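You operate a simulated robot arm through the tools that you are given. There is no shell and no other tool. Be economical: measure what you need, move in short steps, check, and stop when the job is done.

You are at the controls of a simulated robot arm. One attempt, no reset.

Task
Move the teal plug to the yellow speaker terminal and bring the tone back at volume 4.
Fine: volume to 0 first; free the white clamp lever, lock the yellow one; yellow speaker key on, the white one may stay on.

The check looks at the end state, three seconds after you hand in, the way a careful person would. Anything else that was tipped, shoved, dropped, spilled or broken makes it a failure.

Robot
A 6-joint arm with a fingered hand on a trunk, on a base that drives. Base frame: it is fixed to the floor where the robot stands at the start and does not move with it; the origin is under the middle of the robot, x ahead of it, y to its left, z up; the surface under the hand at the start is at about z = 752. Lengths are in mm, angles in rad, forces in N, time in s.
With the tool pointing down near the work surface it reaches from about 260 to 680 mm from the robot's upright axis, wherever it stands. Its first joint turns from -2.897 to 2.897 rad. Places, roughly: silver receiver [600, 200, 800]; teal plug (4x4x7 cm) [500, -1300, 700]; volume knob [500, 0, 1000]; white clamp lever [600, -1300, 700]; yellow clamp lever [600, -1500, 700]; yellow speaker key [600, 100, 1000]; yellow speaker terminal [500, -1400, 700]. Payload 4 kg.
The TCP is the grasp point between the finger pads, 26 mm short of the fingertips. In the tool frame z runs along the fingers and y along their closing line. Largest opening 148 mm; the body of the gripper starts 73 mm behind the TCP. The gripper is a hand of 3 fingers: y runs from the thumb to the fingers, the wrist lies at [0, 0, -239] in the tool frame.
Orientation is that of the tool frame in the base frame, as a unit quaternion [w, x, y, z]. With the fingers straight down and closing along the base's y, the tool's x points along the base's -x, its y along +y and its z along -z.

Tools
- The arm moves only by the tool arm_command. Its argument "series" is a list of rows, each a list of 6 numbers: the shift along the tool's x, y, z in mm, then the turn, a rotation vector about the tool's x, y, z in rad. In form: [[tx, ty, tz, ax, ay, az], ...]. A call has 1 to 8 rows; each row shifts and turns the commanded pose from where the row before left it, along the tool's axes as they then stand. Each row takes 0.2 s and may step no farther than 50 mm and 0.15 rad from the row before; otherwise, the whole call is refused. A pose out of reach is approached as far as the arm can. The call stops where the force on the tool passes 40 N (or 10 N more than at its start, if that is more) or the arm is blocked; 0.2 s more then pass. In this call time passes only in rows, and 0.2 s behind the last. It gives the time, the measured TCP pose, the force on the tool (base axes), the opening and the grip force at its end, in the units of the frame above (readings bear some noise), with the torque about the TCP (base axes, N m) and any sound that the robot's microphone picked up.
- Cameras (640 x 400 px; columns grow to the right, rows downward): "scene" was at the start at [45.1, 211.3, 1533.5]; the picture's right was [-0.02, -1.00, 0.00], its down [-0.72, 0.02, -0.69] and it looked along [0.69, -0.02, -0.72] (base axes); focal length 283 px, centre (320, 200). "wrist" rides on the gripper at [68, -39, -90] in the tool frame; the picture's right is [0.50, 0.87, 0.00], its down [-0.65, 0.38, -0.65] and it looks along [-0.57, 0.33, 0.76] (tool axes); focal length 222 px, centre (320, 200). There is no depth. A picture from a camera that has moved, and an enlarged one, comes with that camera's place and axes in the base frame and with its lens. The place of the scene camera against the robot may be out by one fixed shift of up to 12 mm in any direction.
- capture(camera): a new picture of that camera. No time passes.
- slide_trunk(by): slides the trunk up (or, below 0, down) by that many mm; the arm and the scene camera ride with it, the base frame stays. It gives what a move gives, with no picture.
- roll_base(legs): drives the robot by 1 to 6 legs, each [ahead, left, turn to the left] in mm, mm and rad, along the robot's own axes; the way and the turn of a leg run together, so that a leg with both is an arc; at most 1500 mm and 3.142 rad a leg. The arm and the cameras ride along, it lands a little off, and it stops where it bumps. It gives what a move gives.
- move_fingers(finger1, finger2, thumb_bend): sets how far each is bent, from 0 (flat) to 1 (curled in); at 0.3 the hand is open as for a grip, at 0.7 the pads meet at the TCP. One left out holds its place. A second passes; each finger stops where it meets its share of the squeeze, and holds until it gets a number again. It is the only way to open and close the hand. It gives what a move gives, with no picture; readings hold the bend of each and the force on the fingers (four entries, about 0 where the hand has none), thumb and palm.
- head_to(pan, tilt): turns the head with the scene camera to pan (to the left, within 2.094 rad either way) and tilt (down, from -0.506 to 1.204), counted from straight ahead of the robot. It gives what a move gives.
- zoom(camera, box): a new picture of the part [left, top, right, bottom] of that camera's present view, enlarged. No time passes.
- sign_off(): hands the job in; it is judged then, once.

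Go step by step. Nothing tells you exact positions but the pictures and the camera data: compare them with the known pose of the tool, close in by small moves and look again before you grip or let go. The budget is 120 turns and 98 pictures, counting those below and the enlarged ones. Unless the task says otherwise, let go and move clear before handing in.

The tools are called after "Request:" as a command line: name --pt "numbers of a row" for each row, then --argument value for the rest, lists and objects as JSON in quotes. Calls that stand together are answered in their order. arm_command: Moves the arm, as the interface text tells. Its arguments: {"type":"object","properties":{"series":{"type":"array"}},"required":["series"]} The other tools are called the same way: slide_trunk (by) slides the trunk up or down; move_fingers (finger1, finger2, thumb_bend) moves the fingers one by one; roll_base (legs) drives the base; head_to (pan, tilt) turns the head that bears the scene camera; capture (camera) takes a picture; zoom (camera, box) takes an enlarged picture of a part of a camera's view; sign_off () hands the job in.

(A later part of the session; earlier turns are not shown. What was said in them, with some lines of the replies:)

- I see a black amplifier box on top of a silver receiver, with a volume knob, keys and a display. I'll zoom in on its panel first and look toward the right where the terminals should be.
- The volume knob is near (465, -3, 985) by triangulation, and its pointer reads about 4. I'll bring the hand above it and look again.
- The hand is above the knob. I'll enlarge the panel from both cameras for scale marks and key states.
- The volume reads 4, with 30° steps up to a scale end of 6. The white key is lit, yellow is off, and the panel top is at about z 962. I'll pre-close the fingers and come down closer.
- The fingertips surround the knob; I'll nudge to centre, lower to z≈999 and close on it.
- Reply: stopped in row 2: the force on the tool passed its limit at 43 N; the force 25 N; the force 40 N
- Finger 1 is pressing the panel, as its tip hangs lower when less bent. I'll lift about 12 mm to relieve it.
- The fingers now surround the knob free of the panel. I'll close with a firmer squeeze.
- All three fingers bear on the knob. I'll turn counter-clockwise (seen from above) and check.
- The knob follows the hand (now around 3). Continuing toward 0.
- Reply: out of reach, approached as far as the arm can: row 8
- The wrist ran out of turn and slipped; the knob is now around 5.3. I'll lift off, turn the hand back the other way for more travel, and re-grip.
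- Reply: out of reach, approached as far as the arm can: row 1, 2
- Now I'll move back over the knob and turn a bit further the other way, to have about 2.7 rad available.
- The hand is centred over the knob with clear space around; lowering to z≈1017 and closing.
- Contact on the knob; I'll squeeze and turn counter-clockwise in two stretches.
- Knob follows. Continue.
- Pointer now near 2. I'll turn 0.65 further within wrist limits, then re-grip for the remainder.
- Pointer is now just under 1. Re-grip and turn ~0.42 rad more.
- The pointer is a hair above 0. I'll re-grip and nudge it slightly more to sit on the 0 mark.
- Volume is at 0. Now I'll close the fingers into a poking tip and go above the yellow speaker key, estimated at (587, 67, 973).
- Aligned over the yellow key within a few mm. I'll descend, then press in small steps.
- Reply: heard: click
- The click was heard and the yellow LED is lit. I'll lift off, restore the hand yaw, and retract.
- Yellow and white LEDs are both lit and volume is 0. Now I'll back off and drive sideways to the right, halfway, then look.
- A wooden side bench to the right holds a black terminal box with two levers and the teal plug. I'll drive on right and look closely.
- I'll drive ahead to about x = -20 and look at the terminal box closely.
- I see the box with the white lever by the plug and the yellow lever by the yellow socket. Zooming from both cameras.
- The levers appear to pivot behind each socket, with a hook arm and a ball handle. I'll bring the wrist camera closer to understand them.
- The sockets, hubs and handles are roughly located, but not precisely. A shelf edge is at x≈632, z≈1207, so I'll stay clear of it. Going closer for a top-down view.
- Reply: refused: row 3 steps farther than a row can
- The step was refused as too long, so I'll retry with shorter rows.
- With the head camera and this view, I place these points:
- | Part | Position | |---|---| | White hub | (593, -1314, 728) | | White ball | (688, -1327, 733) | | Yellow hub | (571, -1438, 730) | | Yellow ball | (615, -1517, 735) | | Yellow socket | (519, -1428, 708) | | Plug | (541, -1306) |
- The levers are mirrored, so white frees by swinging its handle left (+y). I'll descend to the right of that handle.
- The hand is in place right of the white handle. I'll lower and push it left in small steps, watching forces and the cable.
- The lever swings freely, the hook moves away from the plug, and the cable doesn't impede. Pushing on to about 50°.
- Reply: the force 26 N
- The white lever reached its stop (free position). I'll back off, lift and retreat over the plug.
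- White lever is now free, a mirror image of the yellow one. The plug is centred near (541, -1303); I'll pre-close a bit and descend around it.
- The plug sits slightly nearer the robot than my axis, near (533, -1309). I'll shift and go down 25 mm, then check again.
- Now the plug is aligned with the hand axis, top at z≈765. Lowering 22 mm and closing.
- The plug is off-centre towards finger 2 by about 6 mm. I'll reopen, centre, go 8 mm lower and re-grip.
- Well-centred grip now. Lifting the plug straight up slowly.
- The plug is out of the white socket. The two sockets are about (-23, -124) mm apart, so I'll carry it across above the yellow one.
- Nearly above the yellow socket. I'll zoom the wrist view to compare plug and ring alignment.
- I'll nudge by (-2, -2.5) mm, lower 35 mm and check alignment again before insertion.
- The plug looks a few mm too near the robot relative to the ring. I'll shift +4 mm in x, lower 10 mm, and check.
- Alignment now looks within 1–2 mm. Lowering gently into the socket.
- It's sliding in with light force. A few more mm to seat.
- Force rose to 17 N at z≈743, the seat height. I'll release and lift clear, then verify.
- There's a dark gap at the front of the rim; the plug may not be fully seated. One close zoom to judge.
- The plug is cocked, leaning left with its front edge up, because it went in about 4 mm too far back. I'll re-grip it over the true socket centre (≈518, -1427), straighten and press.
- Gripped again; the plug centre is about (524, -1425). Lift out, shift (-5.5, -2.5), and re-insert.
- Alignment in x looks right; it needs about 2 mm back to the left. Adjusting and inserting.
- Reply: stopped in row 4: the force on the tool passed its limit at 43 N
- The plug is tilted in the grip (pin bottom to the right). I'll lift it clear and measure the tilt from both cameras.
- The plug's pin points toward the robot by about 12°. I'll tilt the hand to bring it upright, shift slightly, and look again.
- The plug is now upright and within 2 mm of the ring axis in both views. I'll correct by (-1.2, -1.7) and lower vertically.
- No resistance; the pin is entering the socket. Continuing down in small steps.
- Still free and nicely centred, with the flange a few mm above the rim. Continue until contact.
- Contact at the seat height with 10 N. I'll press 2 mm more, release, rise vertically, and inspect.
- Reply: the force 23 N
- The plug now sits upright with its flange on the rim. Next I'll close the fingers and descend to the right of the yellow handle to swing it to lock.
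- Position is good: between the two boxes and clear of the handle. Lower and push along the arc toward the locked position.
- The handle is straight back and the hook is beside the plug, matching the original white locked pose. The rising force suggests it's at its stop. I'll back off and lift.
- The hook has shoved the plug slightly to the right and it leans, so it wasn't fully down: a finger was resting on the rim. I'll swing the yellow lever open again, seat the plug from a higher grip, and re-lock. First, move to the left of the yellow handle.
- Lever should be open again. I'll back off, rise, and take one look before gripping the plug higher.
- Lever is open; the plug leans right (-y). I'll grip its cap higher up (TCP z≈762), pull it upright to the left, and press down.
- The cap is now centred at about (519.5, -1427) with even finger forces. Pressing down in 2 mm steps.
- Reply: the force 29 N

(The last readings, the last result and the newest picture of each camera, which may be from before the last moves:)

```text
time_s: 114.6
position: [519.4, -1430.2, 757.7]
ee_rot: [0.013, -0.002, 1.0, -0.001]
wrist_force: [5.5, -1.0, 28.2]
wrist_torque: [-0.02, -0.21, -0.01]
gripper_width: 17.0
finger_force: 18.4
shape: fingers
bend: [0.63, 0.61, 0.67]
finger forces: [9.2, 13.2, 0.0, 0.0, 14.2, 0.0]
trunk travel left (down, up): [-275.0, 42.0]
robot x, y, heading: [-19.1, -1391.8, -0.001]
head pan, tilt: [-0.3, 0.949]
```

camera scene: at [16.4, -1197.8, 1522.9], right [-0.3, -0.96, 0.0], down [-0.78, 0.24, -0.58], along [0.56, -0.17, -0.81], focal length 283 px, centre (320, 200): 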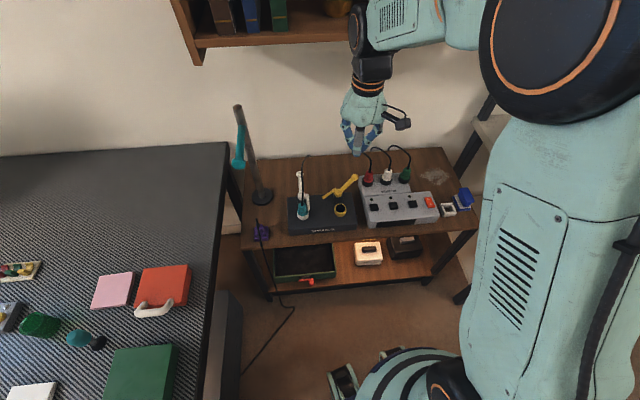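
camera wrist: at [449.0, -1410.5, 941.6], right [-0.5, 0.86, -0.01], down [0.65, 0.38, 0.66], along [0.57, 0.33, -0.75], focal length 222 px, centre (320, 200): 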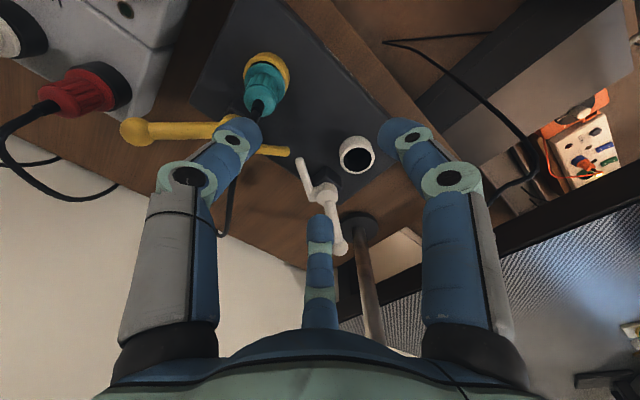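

28 N at z≈758 with +x reaction: it's catching on the near side. I'll relax 3 mm, shift +2 mm in x, and press again.

Request:
arm_command --pt "0 0 -5 0 0 0" --pt "-2.5 0 0 0 0 0" --pt "0 0 3 0 0 0" --pt "0 0 3 0 0 0"

Request:
zoom --camera "scene" --box '[325, 185, 365, 215]'

```text
time_s: 115.6
position: [520.0, -1431.7, 753.7]
ee_rot: [0.013, -0.001, 1.0, -0.002]
wrist_force: [3.5, -3.3, 28.5]
wrist_torque: [-0.09, -0.15, 0.05]
gripper_width: 16.4
finger_force: 18.7
shape: fingers
bend: [0.63, 0.61, 0.67]
finger forces: [9.8, 12.4, 0.1, 0.0, 15.1, 0.0]
trunk travel left (down, up): [-275.0, 42.0]
robot x, y, heading: [-19.0, -1389.4, -0.0]
head pan, tilt: [-0.3, 0.949]
```

```text
13.33 times, centred on (345, 200) of scene
camera zoom: at [13.1, -1197.7, 1523.2], right [-0.3, -0.96, 0.0], down [-0.78, 0.24, -0.58], along [0.56, -0.17, -0.81], focal length 3777 px, centre (-13, 200)
```

zoom: 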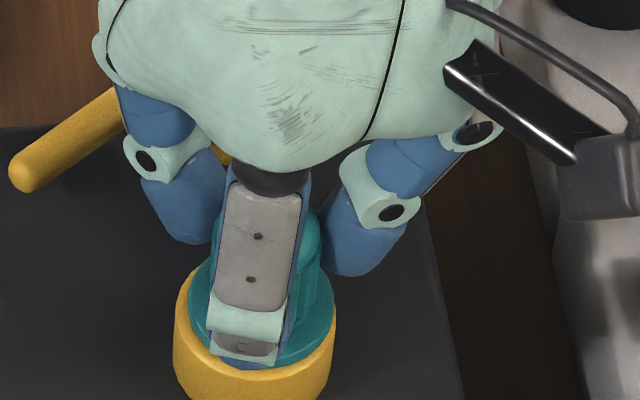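

It went 4 mm deeper and the flange looks nearly flush. One more small wiggle to see if it descends further.

Request:
arm_command --pt "0 0 -5 0 0 0" --pt "-1 1.5 0 0 0 0" --pt "0 0 3 0 0 0" --pt "0 0 3 0 0 0" --pt "0 0 1.5 0 0 0"

```text
time_s: 116.8
position: [520.7, -1429.2, 753.6]
ee_rot: [0.013, -0.002, 1.0, -0.001]
wrist_force: [0.1, -6.9, 28.2]
wrist_torque: [-0.24, -0.05, -0.03]
gripper_width: 16.5
finger_force: 18.0
shape: fingers
bend: [0.63, 0.61, 0.67]
finger forces: [9.2, 10.6, 0.1, 0.0, 17.5, 0.0]
trunk travel left (down, up): [-275.0, 42.0]
robot x, y, heading: [-15.4, -1390.7, -0.001]
head pan, tilt: [-0.3, 0.949]
```

The plug is now laterally constrained and bottoms at the same depth both times, so it's seated. I'll undo the 1.5 mm side load, release, rise and look.

Request:
arm_command --pt "0 -1.5 -0.5 0 0 0"

Request:
move_fingers --finger1 0.49 --finger2 0.49 --thumb_bend 0.49

Request:
arm_command --pt "0 0 -40 0 0 0" --pt "0 0 -45 0 0 0" --pt "0 -40 0 0 0 0" --pt "-25 -28 0 0 0 0" --pt "-26 0 0 0 0 0"

Request:
move_fingers --finger1 0.7 --finger2 0.7 --thumb_bend 0.7

Request:
zoom --camera "scene" --box '[310, 165, 370, 215]'

```text
time_s: 117.2
position: [520.5, -1429.5, 752.1]
ee_rot: [0.011, -0.002, 1.0, -0.002]
wrist_force: [1.0, -4.9, 26.7]
wrist_torque: [-0.19, -0.1, 0.03]
gripper_width: 16.3
finger_force: 17.9
shape: fingers
bend: [0.63, 0.61, 0.67]
finger forces: [9.3, 11.5, 0.1, 0.1, 15.8, 0.1]
trunk travel left (down, up): [-275.0, 42.0]
robot x, y, heading: [-17.5, -1390.3, -0.001]
head pan, tilt: [-0.3, 0.949]
```

```text
time_s: 118.2
position: [521.6, -1430.4, 751.7]
ee_rot: [0.011, -0.001, 1.0, -0.001]
wrist_force: [-0.1, -0.2, 0.6]
wrist_torque: [0.01, -0.01, -0.02]
gripper_width: 65.1
finger_force: 0.1
shape: fingers
bend: [0.49, 0.49, 0.49]
finger forces: [0.1, 0.0, 0.0, 0.0, 0.0, 0.1]
trunk travel left (down, up): [-275.0, 42.0]
robot x, y, heading: [-18.9, -1389.8, -0.006]
head pan, tilt: [-0.3, 0.949]
```

```text
time_s: 119.4
position: [571.9, -1498.4, 836.9]
ee_rot: [0.009, -0.002, 1.0, -0.001]
wrist_force: [-0.1, -0.1, 0.5]
wrist_torque: [0.01, 0.0, 0.0]
gripper_width: 65.0
finger_force: 0.2
shape: fingers
bend: [0.49, 0.49, 0.49]
finger forces: [0.1, 0.0, 0.0, 0.0, 0.0, 0.0]
trunk travel left (down, up): [-275.0, 42.0]
robot x, y, heading: [-18.4, -1387.2, 0.002]
head pan, tilt: [-0.3, 0.949]
```

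```text
time_s: 120.4
position: [573.8, -1498.1, 836.6]
ee_rot: [0.011, -0.002, 1.0, -0.001]
wrist_force: [0.2, 0.5, 0.8]
wrist_torque: [-0.01, 0.0, 0.0]
gripper_width: 0.4
finger_force: 0.2
shape: fingers
bend: [0.69, 0.69, 0.7]
finger forces: [0.1, 0.0, 0.0, 0.0, 0.1, 0.0]
trunk travel left (down, up): [-275.0, 42.0]
robot x, y, heading: [-22.5, -1388.1, -0.001]
head pan, tilt: [-0.3, 0.949]
```

```text
8.00 times, centred on (340, 190) of scene
camera zoom: at [15.2, -1197.4, 1522.9], right [-0.3, -0.96, 0.0], down [-0.78, 0.24, -0.58], along [0.56, -0.17, -0.81], focal length 2266 px, centre (160, 280)
```

zoom: 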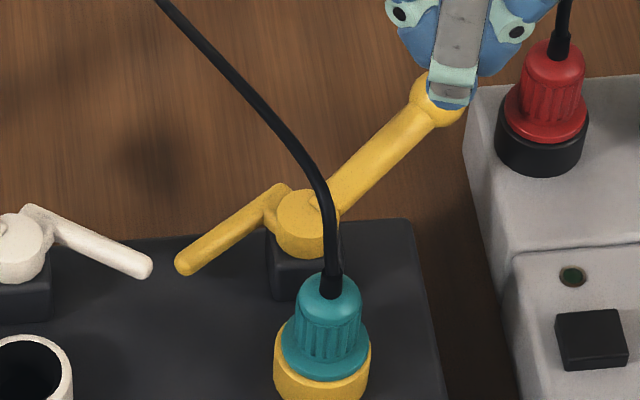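

The plug is upright, centred and flush on the rim. Now swing the yellow lever to lock, stopping gently near the end.

Request:
arm_command --pt "6 2 30 0 0 0" --pt "0 0 35 0 0 0" --pt "0 0 22 0 0 0" --pt "-12 3 0 0 0 0" --pt "-12 4 0 0 0 0" --pt "-9 4 0 0 0 0"

Request:
arm_command --pt "-4 4 0 0 0 0"

Request:
arm_command --pt "-3 4 0 0 0 0"

```text
time_s: 121.8
position: [600.7, -1484.5, 749.6]
ee_rot: [0.009, -0.003, 1.0, -0.001]
wrist_force: [-0.3, -0.2, 0.1]
wrist_torque: [0.05, -0.01, -0.04]
gripper_width: 0.4
finger_force: 0.1
shape: fingers
bend: [0.69, 0.7, 0.7]
finger forces: [0.1, 0.0, 0.1, 0.0, 0.1, 0.1]
trunk travel left (down, up): [-275.0, 42.0]
robot x, y, heading: [-19.0, -1392.2, -0.002]
head pan, tilt: [-0.3, 0.949]
```

```text
time_s: 122.2
position: [604.9, -1480.3, 750.3]
ee_rot: [0.011, -0.002, 1.0, -0.001]
wrist_force: [-0.6, 0.0, -0.4]
wrist_torque: [0.02, -0.02, -0.04]
gripper_width: 0.1
finger_force: 0.1
shape: fingers
bend: [0.69, 0.7, 0.7]
finger forces: [0.0, 0.0, 0.0, 0.0, 0.0, 0.0]
trunk travel left (down, up): [-275.0, 42.0]
robot x, y, heading: [-19.0, -1388.5, 0.001]
head pan, tilt: [-0.3, 0.949]
```

```text
time_s: 122.6
position: [607.9, -1477.7, 750.2]
ee_rot: [0.012, -0.002, 1.0, -0.001]
wrist_force: [-0.9, -0.7, -0.2]
wrist_torque: [0.0, -0.03, 0.0]
gripper_width: 0.3
finger_force: 0.7
shape: fingers
bend: [0.69, 0.7, 0.7]
finger forces: [0.0, 1.7, 0.0, 0.0, 0.1, 0.0]
trunk travel left (down, up): [-275.0, 42.0]
robot x, y, heading: [-19.2, -1388.1, 0.001]
head pan, tilt: [-0.3, 0.949]
```

Low force so far. Small further steps.

Request:
arm_command --pt "-1 2 0 0 0 0"

Request:
arm_command --pt "-1 2 0 0 0 0"

Request:
zoom --camera "scene" --box '[310, 160, 370, 225]'

```text
time_s: 123.0
position: [608.2, -1476.1, 750.5]
ee_rot: [0.011, -0.002, 1.0, -0.001]
wrist_force: [-2.0, -4.7, -0.1]
wrist_torque: [0.0, 0.0, -0.09]
gripper_width: 0.8
finger_force: 1.9
shape: fingers
bend: [0.69, 0.7, 0.7]
finger forces: [0.0, 4.4, 0.0, 0.1, 0.0, 0.0]
trunk travel left (down, up): [-275.0, 42.0]
robot x, y, heading: [-18.7, -1391.3, 0.002]
head pan, tilt: [-0.3, 0.949]
```

```text
time_s: 123.4
position: [608.9, -1473.8, 751.0]
ee_rot: [0.011, -0.001, 1.0, -0.001]
wrist_force: [-2.4, -6.8, 2.6]
wrist_torque: [-0.04, -0.02, -0.1]
gripper_width: 1.3
finger_force: 4.0
shape: fingers
bend: [0.69, 0.7, 0.69]
finger forces: [0.1, 8.3, 0.1, 0.1, 0.0, 0.0]
trunk travel left (down, up): [-275.0, 42.0]
robot x, y, heading: [-18.1, -1389.9, 0.001]
head pan, tilt: [-0.3, 0.949]
```

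```text
6.15 times, centred on (340, 192) of scene
camera zoom: at [14.6, -1198.3, 1523.0], right [-0.3, -0.96, 0.0], down [-0.78, 0.24, -0.58], along [0.56, -0.17, -0.81], focal length 1743 px, centre (197, 246)
```

zoom: 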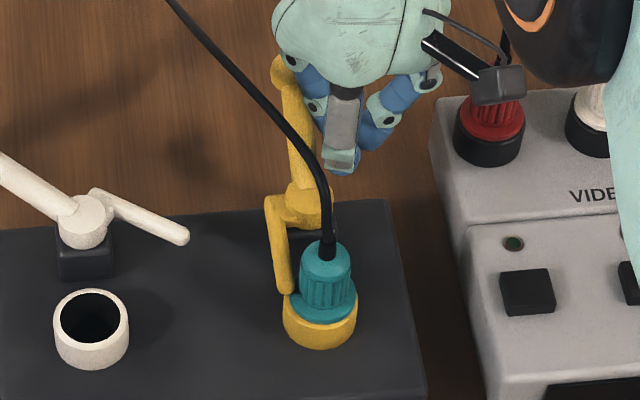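

The lever is at its stop with the hook on the flange; the plug stays upright and flush. Now I'll back off, retract and raise the arm for driving.

Request:
arm_command --pt "3 -10 0 0 0 0" --pt "5 -8 -30 0 0 0" --pt "25 0 -35 0 0 0" --pt "40 0 -20 0 0 0" --pt "45 0 0 0 0 0" --pt "45 10 0 0 0 0" --pt "45 15 0 0 0 0" --pt "45 15 0 0 0 0"

Request:
arm_command --pt "0 15 -45 0 0 0" --pt "0 15 -45 0 0 0" --pt "0 15 -45 0 0 0" --pt "0 15 -45 0 0 0" --pt "0 15 -45 0 0 0" --pt "0 15 -45 0 0 0" --pt "0 15 -45 0 0 0" --pt "0 15 -45 0 0 0"

Request:
roll_base --legs '[[-180, 0, 0], [0, 695, 0], [0, 695, 0]]'

```text
time_s: 125.2
position: [354.0, -1450.2, 832.0]
ee_rot: [0.011, -0.002, 1.0, -0.001]
wrist_force: [0.1, 0.1, 0.3]
wrist_torque: [0.02, 0.02, 0.01]
gripper_width: 0.1
finger_force: 0.0
shape: fingers
bend: [0.69, 0.7, 0.7]
finger forces: [0.1, 0.0, 0.0, 0.1, 0.0, 0.0]
trunk travel left (down, up): [-275.0, 42.0]
robot x, y, heading: [-20.1, -1386.1, -0.001]
head pan, tilt: [-0.3, 0.949]
```

```text
time_s: 127.0
position: [346.7, -1329.8, 1193.1]
ee_rot: [0.01, -0.001, 1.0, 0.0]
wrist_force: [0.7, 0.7, 0.1]
wrist_torque: [-0.02, 0.0, -0.01]
gripper_width: 0.4
finger_force: 0.0
shape: fingers
bend: [0.69, 0.7, 0.7]
finger forces: [0.0, 0.0, 0.0, 0.0, 0.0, 0.1]
trunk travel left (down, up): [-275.0, 42.0]
robot x, y, heading: [-19.5, -1386.4, -0.001]
head pan, tilt: [-0.3, 0.949]
```

```text
time_s: 140.8
position: [164.6, 56.9, 1192.0]
ee_rot: [0.01, 0.001, 1.0, -0.001]
wrist_force: [0.6, 0.4, -0.4]
wrist_torque: [-0.01, 0.03, 0.0]
gripper_width: 0.3
finger_force: 0.1
shape: fingers
bend: [0.69, 0.7, 0.7]
finger forces: [0.0, 0.0, 0.1, 0.0, 0.0, 0.0]
trunk travel left (down, up): [-275.0, 42.0]
robot x, y, heading: [-204.1, 2.2, -0.005]
head pan, tilt: [-0.3, 0.949]
```

Base is almost back. Forward leg, then the hand over the knob with yaw set to about -1.05 rad for a full clockwise turn.

Request:
roll_base --legs '[[204, -2, 0.003]]'

Request:
head_to --pan -0.024 --tilt 0.81

Request:
arm_command --pt "0 0 0 0 0 -0.15" --pt "0 0 0 0 0 -0.15" --pt "0 0 0 0 0 -0.15" --pt "0 0 0 0 0 -0.15" --pt "0 0 0 0 0 -0.15" --pt "0 0 0 0 0 -0.15" --pt "0 0 0 0 0 -0.15"

```text
time_s: 142.4
position: [369.4, 57.1, 1191.5]
ee_rot: [0.01, -0.002, 1.0, -0.001]
wrist_force: [0.0, -0.5, 0.3]
wrist_torque: [0.04, 0.0, 0.02]
gripper_width: 0.8
finger_force: 0.1
shape: fingers
bend: [0.69, 0.7, 0.7]
finger forces: [0.0, 0.1, 0.0, 0.0, 0.0, 0.0]
trunk travel left (down, up): [-275.0, 42.0]
robot x, y, heading: [3.3, 2.6, 0.007]
head pan, tilt: [-0.3, 0.949]
```

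```text
time_s: 143.2
position: [368.5, 57.4, 1192.0]
ee_rot: [0.01, -0.002, 1.0, 0.0]
wrist_force: [-0.6, 0.3, 0.1]
wrist_torque: [0.01, -0.02, 0.03]
gripper_width: 0.3
finger_force: 0.0
shape: fingers
bend: [0.69, 0.7, 0.7]
finger forces: [0.0, 0.0, 0.0, 0.0, 0.1, 0.0]
trunk travel left (down, up): [-275.0, 42.0]
robot x, y, heading: [-0.7, -4.2, 0.002]
head pan, tilt: [-0.024, 0.81]
```

```text
time_s: 144.8
position: [369.6, 56.1, 1191.3]
ee_rot: [0.008, -0.504, 0.864, -0.005]
wrist_force: [-0.1, 0.0, 0.6]
wrist_torque: [0.01, -0.01, -0.01]
gripper_width: 0.2
finger_force: 0.0
shape: fingers
bend: [0.69, 0.7, 0.7]
finger forces: [0.0, 0.0, 0.0, 0.0, 0.0, 0.0]
trunk travel left (down, up): [-275.0, 42.0]
robot x, y, heading: [2.7, -4.1, 0.001]
head pan, tilt: [-0.024, 0.81]
```

Moving over the knob, pre-opening, and using one picture to check centring.

Request:
arm_command --pt "0.9 -37 0 0 0 0" --pt "0.9 -37 0 0 0 0" --pt "0.8 -36 20 0 0 0" --pt "0 0 45 0 0 0" --pt "0 0 45 0 0 0"

Request:
move_fingers --finger1 0.51 --finger2 0.51 --thumb_bend 0.51

Request:
capture --camera "wrist"

```text
time_s: 146.0
position: [465.3, 5.1, 1082.8]
ee_rot: [0.009, -0.503, 0.864, -0.006]
wrist_force: [-0.2, -0.5, 0.7]
wrist_torque: [0.04, -0.02, 0.02]
gripper_width: 0.4
finger_force: 0.0
shape: fingers
bend: [0.69, 0.7, 0.7]
finger forces: [0.0, 0.0, 0.0, 0.0, 0.0, 0.0]
trunk travel left (down, up): [-275.0, 42.0]
robot x, y, heading: [1.8, -2.7, -0.004]
head pan, tilt: [-0.024, 0.81]
```

```text
time_s: 147.0
position: [465.3, 2.9, 1083.4]
ee_rot: [0.008, -0.503, 0.864, -0.006]
wrist_force: [0.2, 0.3, -0.4]
wrist_torque: [0.0, 0.02, 0.03]
gripper_width: 58.3
finger_force: 0.0
shape: fingers
bend: [0.51, 0.51, 0.51]
finger forces: [0.1, 0.1, 0.1, 0.0, 0.0, 0.0]
trunk travel left (down, up): [-275.0, 42.0]
robot x, y, heading: [-0.4, 1.6, -0.0]
head pan, tilt: [-0.024, 0.81]
```

```text
2 pictures are left
camera wrist: at [462.4, -73.2, 1174.9], right [-1.0, -0.01, -0.02], down [-0.02, 0.76, 0.65], along [0.01, 0.65, -0.76], focal length 222 px, centre (320, 200)
```

wrist: 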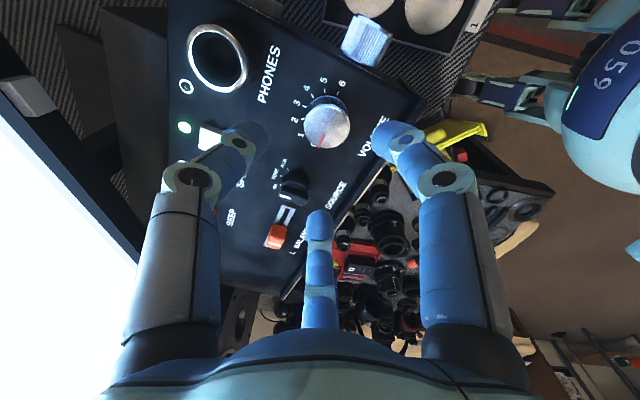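

The knob is about 6 mm toward the robot from the hand axis. I'll correct, lower to z≈1017, grip and begin turning clockwise.

Request:
arm_command --pt "2.4 5 0 0 0 0" --pt "0 0 36 0 0 0" --pt "0 0 30 0 0 0"

Request:
move_fingers --finger1 0.7 --finger2 0.7 --thumb_bend 0.7

```text
time_s: 147.8
position: [459.5, 1.9, 1018.2]
ee_rot: [0.008, -0.504, 0.864, -0.006]
wrist_force: [0.0, 0.7, -0.3]
wrist_torque: [0.0, 0.01, 0.01]
gripper_width: 58.3
finger_force: 0.1
shape: fingers
bend: [0.51, 0.51, 0.51]
finger forces: [0.0, 0.1, 0.0, 0.0, 0.1, 0.1]
trunk travel left (down, up): [-275.0, 42.0]
robot x, y, heading: [2.2, -0.9, 0.001]
head pan, tilt: [-0.024, 0.81]
```

```text
time_s: 148.8
position: [459.3, 1.5, 1018.7]
ee_rot: [0.008, -0.503, 0.864, -0.005]
wrist_force: [4.0, -3.2, -1.0]
wrist_torque: [-0.1, -0.08, -0.04]
gripper_width: 27.8
finger_force: 14.3
shape: fingers
bend: [0.61, 0.61, 0.62]
finger forces: [7.8, 7.5, 0.1, 0.1, 13.1, 0.0]
trunk travel left (down, up): [-275.0, 42.0]
robot x, y, heading: [3.2, -0.4, 0.003]
head pan, tilt: [-0.024, 0.81]
```

Even grip. Turning clockwise 120° in two stretches.

Request:
arm_command --pt "0 0 0 0 0 0.131" --pt "0 0 0 0 0 0.131" --pt "0 0 0 0 0 0.131" --pt "0 0 0 0 0 0.131" --pt "0 0 0 0 0 0.131" --pt "0 0 0 0 0 0.131" --pt "0 0 0 0 0 0.131" --pt "0 0 0 0 0 0.131"

Request:
arm_command --pt "0 0 0 0 0 0.131" --pt "0 0 0 0 0 0.131" --pt "0 0 0 0 0 0.131" --pt "0 0 0 0 0 0.131" --pt "0 0 0 0 0 0.131" --pt "0 0 0 0 0 0.131" --pt "0 0 0 0 0 0.131"

```text
time_s: 150.6
position: [461.1, 0.6, 1017.2]
ee_rot: [0.012, -0.001, 1.0, -0.001]
wrist_force: [0.3, -3.9, 13.2]
wrist_torque: [-0.14, -0.01, -0.03]
gripper_width: 27.2
finger_force: 16.5
shape: fingers
bend: [0.61, 0.61, 0.63]
finger forces: [9.7, 8.5, 0.0, 0.1, 14.2, 0.0]
trunk travel left (down, up): [-275.0, 42.0]
robot x, y, heading: [4.3, 0.4, 0.001]
head pan, tilt: [-0.024, 0.81]
```

```text
time_s: 152.2
position: [460.9, 1.0, 1018.6]
ee_rot: [0.01, 0.441, 0.898, 0.004]
wrist_force: [-2.6, -7.9, 12.2]
wrist_torque: [-0.27, 0.15, -0.02]
gripper_width: 27.2
finger_force: 16.7
shape: fingers
bend: [0.61, 0.61, 0.63]
finger forces: [8.3, 9.9, 0.0, 0.1, 15.3, 0.0]
trunk travel left (down, up): [-275.0, 42.0]
robot x, y, heading: [1.5, 0.9, 0.003]
head pan, tilt: [-0.024, 0.81]
```

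Turned 113° so far; the last 0.13 rad completes the move to 4. Then release and check with a picture.

Request:
arm_command --pt "0 0 0 0 0 0.1"

Request:
move_fingers --finger1 0.52 --finger2 0.52 --thumb_bend 0.52

Request:
arm_command --pt "0 0 -40 0 0 0" --pt "0 0 -40 0 0 0" --pt "0 0 0 0 0 0"

Request:
zoom --camera "wrist" --box '[250, 70, 410, 180]'

```text
time_s: 152.6
position: [460.9, 1.0, 1018.1]
ee_rot: [0.01, 0.486, 0.874, 0.004]
wrist_force: [-2.4, -6.0, 13.9]
wrist_torque: [-0.21, 0.16, -0.03]
gripper_width: 27.1
finger_force: 16.2
shape: fingers
bend: [0.61, 0.61, 0.63]
finger forces: [8.6, 10.0, 0.0, 0.1, 14.7, 0.0]
trunk travel left (down, up): [-275.0, 42.0]
robot x, y, heading: [1.9, -1.6, -0.002]
head pan, tilt: [-0.024, 0.81]
```

```text
time_s: 153.6
position: [461.0, 0.5, 1017.8]
ee_rot: [0.01, 0.485, 0.875, 0.004]
wrist_force: [-0.9, 0.1, -0.2]
wrist_torque: [0.0, 0.0, -0.02]
gripper_width: 55.1
finger_force: 0.2
shape: fingers
bend: [0.52, 0.52, 0.52]
finger forces: [0.1, 0.1, 0.0, 0.0, 0.1, 0.0]
trunk travel left (down, up): [-275.0, 42.0]
robot x, y, heading: [2.4, 2.6, 0.001]
head pan, tilt: [-0.024, 0.81]
```

```text
time_s: 154.4
position: [458.4, -0.4, 1097.7]
ee_rot: [0.009, 0.485, 0.874, 0.003]
wrist_force: [0.3, -0.4, -0.1]
wrist_torque: [-0.02, 0.02, -0.03]
gripper_width: 55.2
finger_force: 0.1
shape: fingers
bend: [0.52, 0.52, 0.52]
finger forces: [0.1, 0.0, 0.0, 0.0, 0.0, 0.0]
trunk travel left (down, up): [-275.0, 42.0]
robot x, y, heading: [4.7, -1.5, -0.001]
head pan, tilt: [-0.024, 0.81]
```

```text
3.64 times, centred on (330, 125) of wrist
camera zoom: at [388.2, 36.3, 1187.1], right [0.47, 0.88, 0.01], down [0.66, -0.35, 0.67], along [0.59, -0.31, -0.74], focal length 808 px, centre (284, 473)
```

zoom: 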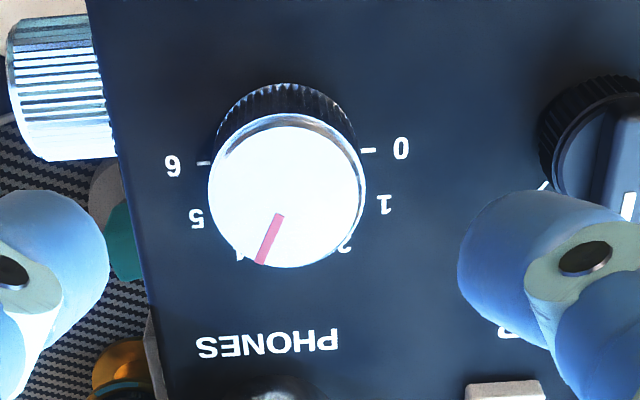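

The pointer reads about 3.8; I'll re-grip and add roughly 0.09 rad.

Request:
arm_command --pt "0 0 40 0 0 0" --pt "0 0 40 0 0 0"

Request:
move_fingers --finger1 0.7 --finger2 0.7 --thumb_bend 0.7

Request:
arm_command --pt "0 0 0 0 0 0.05" --pt "0 0 0 0 0 0.045"

Request:
move_fingers --finger1 0.52 --finger2 0.52 --thumb_bend 0.52

Request:
arm_command --pt "0 0 -40 0 0 0" --pt "0 0 -40 0 0 0" --pt "0 0 0 0 0 0"

Request:
zoom --camera "wrist" --box '[250, 70, 410, 180]'

```text
time_s: 155.0
position: [458.5, 1.9, 1016.8]
ee_rot: [0.009, 0.485, 0.874, 0.005]
wrist_force: [1.3, 0.5, 0.6]
wrist_torque: [0.01, -0.01, -0.01]
gripper_width: 55.2
finger_force: 0.2
shape: fingers
bend: [0.52, 0.52, 0.52]
finger forces: [0.0, 0.0, 0.0, 0.1, 0.0, 0.1]
trunk travel left (down, up): [-275.0, 42.0]
robot x, y, heading: [2.1, -0.0, -0.001]
head pan, tilt: [-0.024, 0.81]
```

```text
time_s: 156.0
position: [459.4, 1.8, 1017.8]
ee_rot: [0.009, 0.484, 0.875, 0.004]
wrist_force: [-2.8, -2.8, -3.4]
wrist_torque: [-0.08, 0.05, -0.01]
gripper_width: 25.6
finger_force: 13.6
shape: fingers
bend: [0.61, 0.6, 0.63]
finger forces: [7.2, 8.2, 0.0, 0.0, 11.6, 0.1]
trunk travel left (down, up): [-275.0, 42.0]
robot x, y, heading: [1.6, -4.9, 0.0]
head pan, tilt: [-0.024, 0.81]
```

```text
time_s: 156.6
position: [459.1, 1.6, 1016.0]
ee_rot: [0.01, 0.526, 0.85, 0.005]
wrist_force: [-3.9, -0.3, -2.8]
wrist_torque: [0.01, 0.13, -0.01]
gripper_width: 25.4
finger_force: 14.2
shape: fingers
bend: [0.61, 0.6, 0.63]
finger forces: [7.9, 7.6, 0.0, 0.0, 12.4, 0.0]
trunk travel left (down, up): [-275.0, 42.0]
robot x, y, heading: [3.4, -0.8, 0.003]
head pan, tilt: [-0.024, 0.81]
```

```text
time_s: 157.6
position: [459.2, 1.1, 1015.6]
ee_rot: [0.009, 0.525, 0.851, 0.004]
wrist_force: [-0.9, -0.5, -0.4]
wrist_torque: [0.0, 0.01, -0.03]
gripper_width: 54.9
finger_force: 0.0
shape: fingers
bend: [0.52, 0.52, 0.52]
finger forces: [0.0, 0.0, 0.1, 0.0, 0.0, 0.0]
trunk travel left (down, up): [-275.0, 42.0]
robot x, y, heading: [2.3, -1.4, 0.001]
head pan, tilt: [-0.024, 0.81]
```

```text
time_s: 158.4
position: [458.7, 1.6, 1097.8]
ee_rot: [0.008, 0.525, 0.851, 0.005]
wrist_force: [-0.4, 0.2, 0.0]
wrist_torque: [-0.01, 0.0, 0.02]
gripper_width: 55.1
finger_force: 0.1
shape: fingers
bend: [0.52, 0.52, 0.52]
finger forces: [0.1, 0.0, 0.0, 0.1, 0.0, 0.0]
trunk travel left (down, up): [-275.0, 42.0]
robot x, y, heading: [0.9, 0.3, 0.002]
head pan, tilt: [-0.024, 0.81]
```

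```text
3.64 times, centred on (330, 125) of wrist
camera zoom: at [391.3, 44.7, 1187.7], right [0.55, 0.83, 0.01], down [0.62, -0.42, 0.67], along [0.56, -0.36, -0.75], focal length 808 px, centre (284, 473)
```

zoom: 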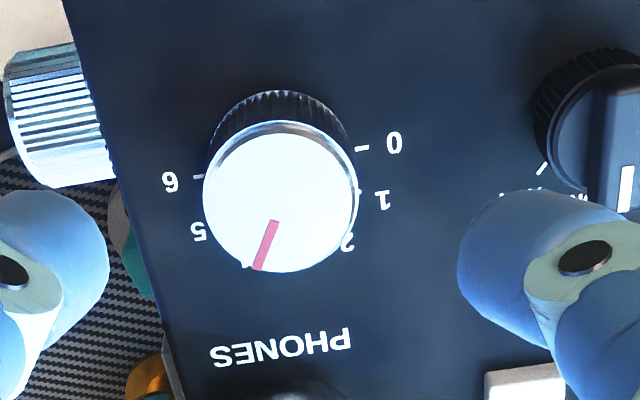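

The pointer reads about 3.9. One last small nudge of 0.085 rad (about half gets lost in finger give), then retreat.

Request:
arm_command --pt "0 0 40 0 0 0" --pt "0 0 40 0 0 0"

Request:
move_fingers --finger1 0.7 --finger2 0.7 --thumb_bend 0.7

Request:
arm_command --pt "0 0 0 0 0 0.045" --pt "0 0 0 0 0 0.04"

Request:
move_fingers --finger1 0.52 --finger2 0.52 --thumb_bend 0.52

Request:
arm_command --pt "0 0 -40 0 0 0" --pt "0 0 -45 0 0 0" --pt "0 0 -45 0 0 0" --pt "0 0 -45 0 0 0" --pt "0 0 0 0 0 0"

```text
time_s: 159.0
position: [463.3, 2.0, 1017.3]
ee_rot: [0.009, 0.525, 0.851, 0.005]
wrist_force: [0.7, -0.1, -0.4]
wrist_torque: [0.0, 0.0, 0.01]
gripper_width: 55.1
finger_force: 0.0
shape: fingers
bend: [0.52, 0.52, 0.52]
finger forces: [0.0, 0.0, 0.0, 0.1, 0.0, 0.0]
trunk travel left (down, up): [-275.0, 42.0]
robot x, y, heading: [3.8, 0.1, 0.002]
head pan, tilt: [-0.024, 0.81]
```

```text
time_s: 160.0
position: [461.8, 1.8, 1019.0]
ee_rot: [0.009, 0.525, 0.851, 0.004]
wrist_force: [-6.4, -3.2, -3.6]
wrist_torque: [-0.06, 0.16, -0.02]
gripper_width: 27.6
finger_force: 14.5
shape: fingers
bend: [0.61, 0.61, 0.62]
finger forces: [7.0, 7.2, 0.1, 0.0, 14.7, 0.0]
trunk travel left (down, up): [-275.0, 42.0]
robot x, y, heading: [3.9, 0.4, -0.002]
head pan, tilt: [-0.024, 0.81]
```

```text
time_s: 160.6
position: [463.0, 0.2, 1019.2]
ee_rot: [0.009, 0.563, 0.827, 0.005]
wrist_force: [-4.1, -2.9, -0.9]
wrist_torque: [-0.01, 0.08, 0.01]
gripper_width: 27.3
finger_force: 14.4
shape: fingers
bend: [0.61, 0.61, 0.62]
finger forces: [7.5, 7.6, 0.0, 0.0, 13.0, 0.1]
trunk travel left (down, up): [-275.0, 42.0]
robot x, y, heading: [2.2, -1.8, 0.005]
head pan, tilt: [-0.024, 0.81]
```

```text
time_s: 161.6
position: [462.5, 0.9, 1017.1]
ee_rot: [0.009, 0.561, 0.828, 0.006]
wrist_force: [-1.1, -0.1, 0.4]
wrist_torque: [0.0, 0.02, 0.0]
gripper_width: 55.0
finger_force: 0.1
shape: fingers
bend: [0.52, 0.52, 0.52]
finger forces: [0.1, 0.0, 0.0, 0.1, 0.0, 0.0]
trunk travel left (down, up): [-275.0, 42.0]
robot x, y, heading: [4.5, 1.1, 0.001]
head pan, tilt: [-0.024, 0.81]
```

```text
time_s: 162.8
position: [457.5, 2.7, 1193.6]
ee_rot: [0.008, 0.561, 0.828, 0.004]
wrist_force: [0.0, 0.6, -0.2]
wrist_torque: [0.0, -0.01, 0.02]
gripper_width: 55.3
finger_force: 0.1
shape: fingers
bend: [0.52, 0.52, 0.52]
finger forces: [0.0, 0.1, 0.1, 0.0, 0.1, 0.1]
trunk travel left (down, up): [-275.0, 42.0]
robot x, y, heading: [3.4, 0.3, 0.001]
head pan, tilt: [-0.024, 0.81]
```

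The hand is clear above the panel. No more pictures are left, and every step asked for has been carried out, so I'm handing in.

Request:
sign_off

```text
The job is handed in.
```

The job is handed in, but I can't confirm the tone is back: the microphone never reported a tone, neither at the start at volume 4 nor at the end.

- **Plug:** the teal plug is in the yellow terminal. It took several tries to seat and sat upright and flush in my last picture of it.
- **Levers:** the white lever is free and the yellow one is locked.
- **Keys:** the yellow speaker key is on, and white is still on.
- **Volume:** it went to 0 first. The last picture showed about 3.9; I then nudged it slightly toward 4 with no pictures left to check.
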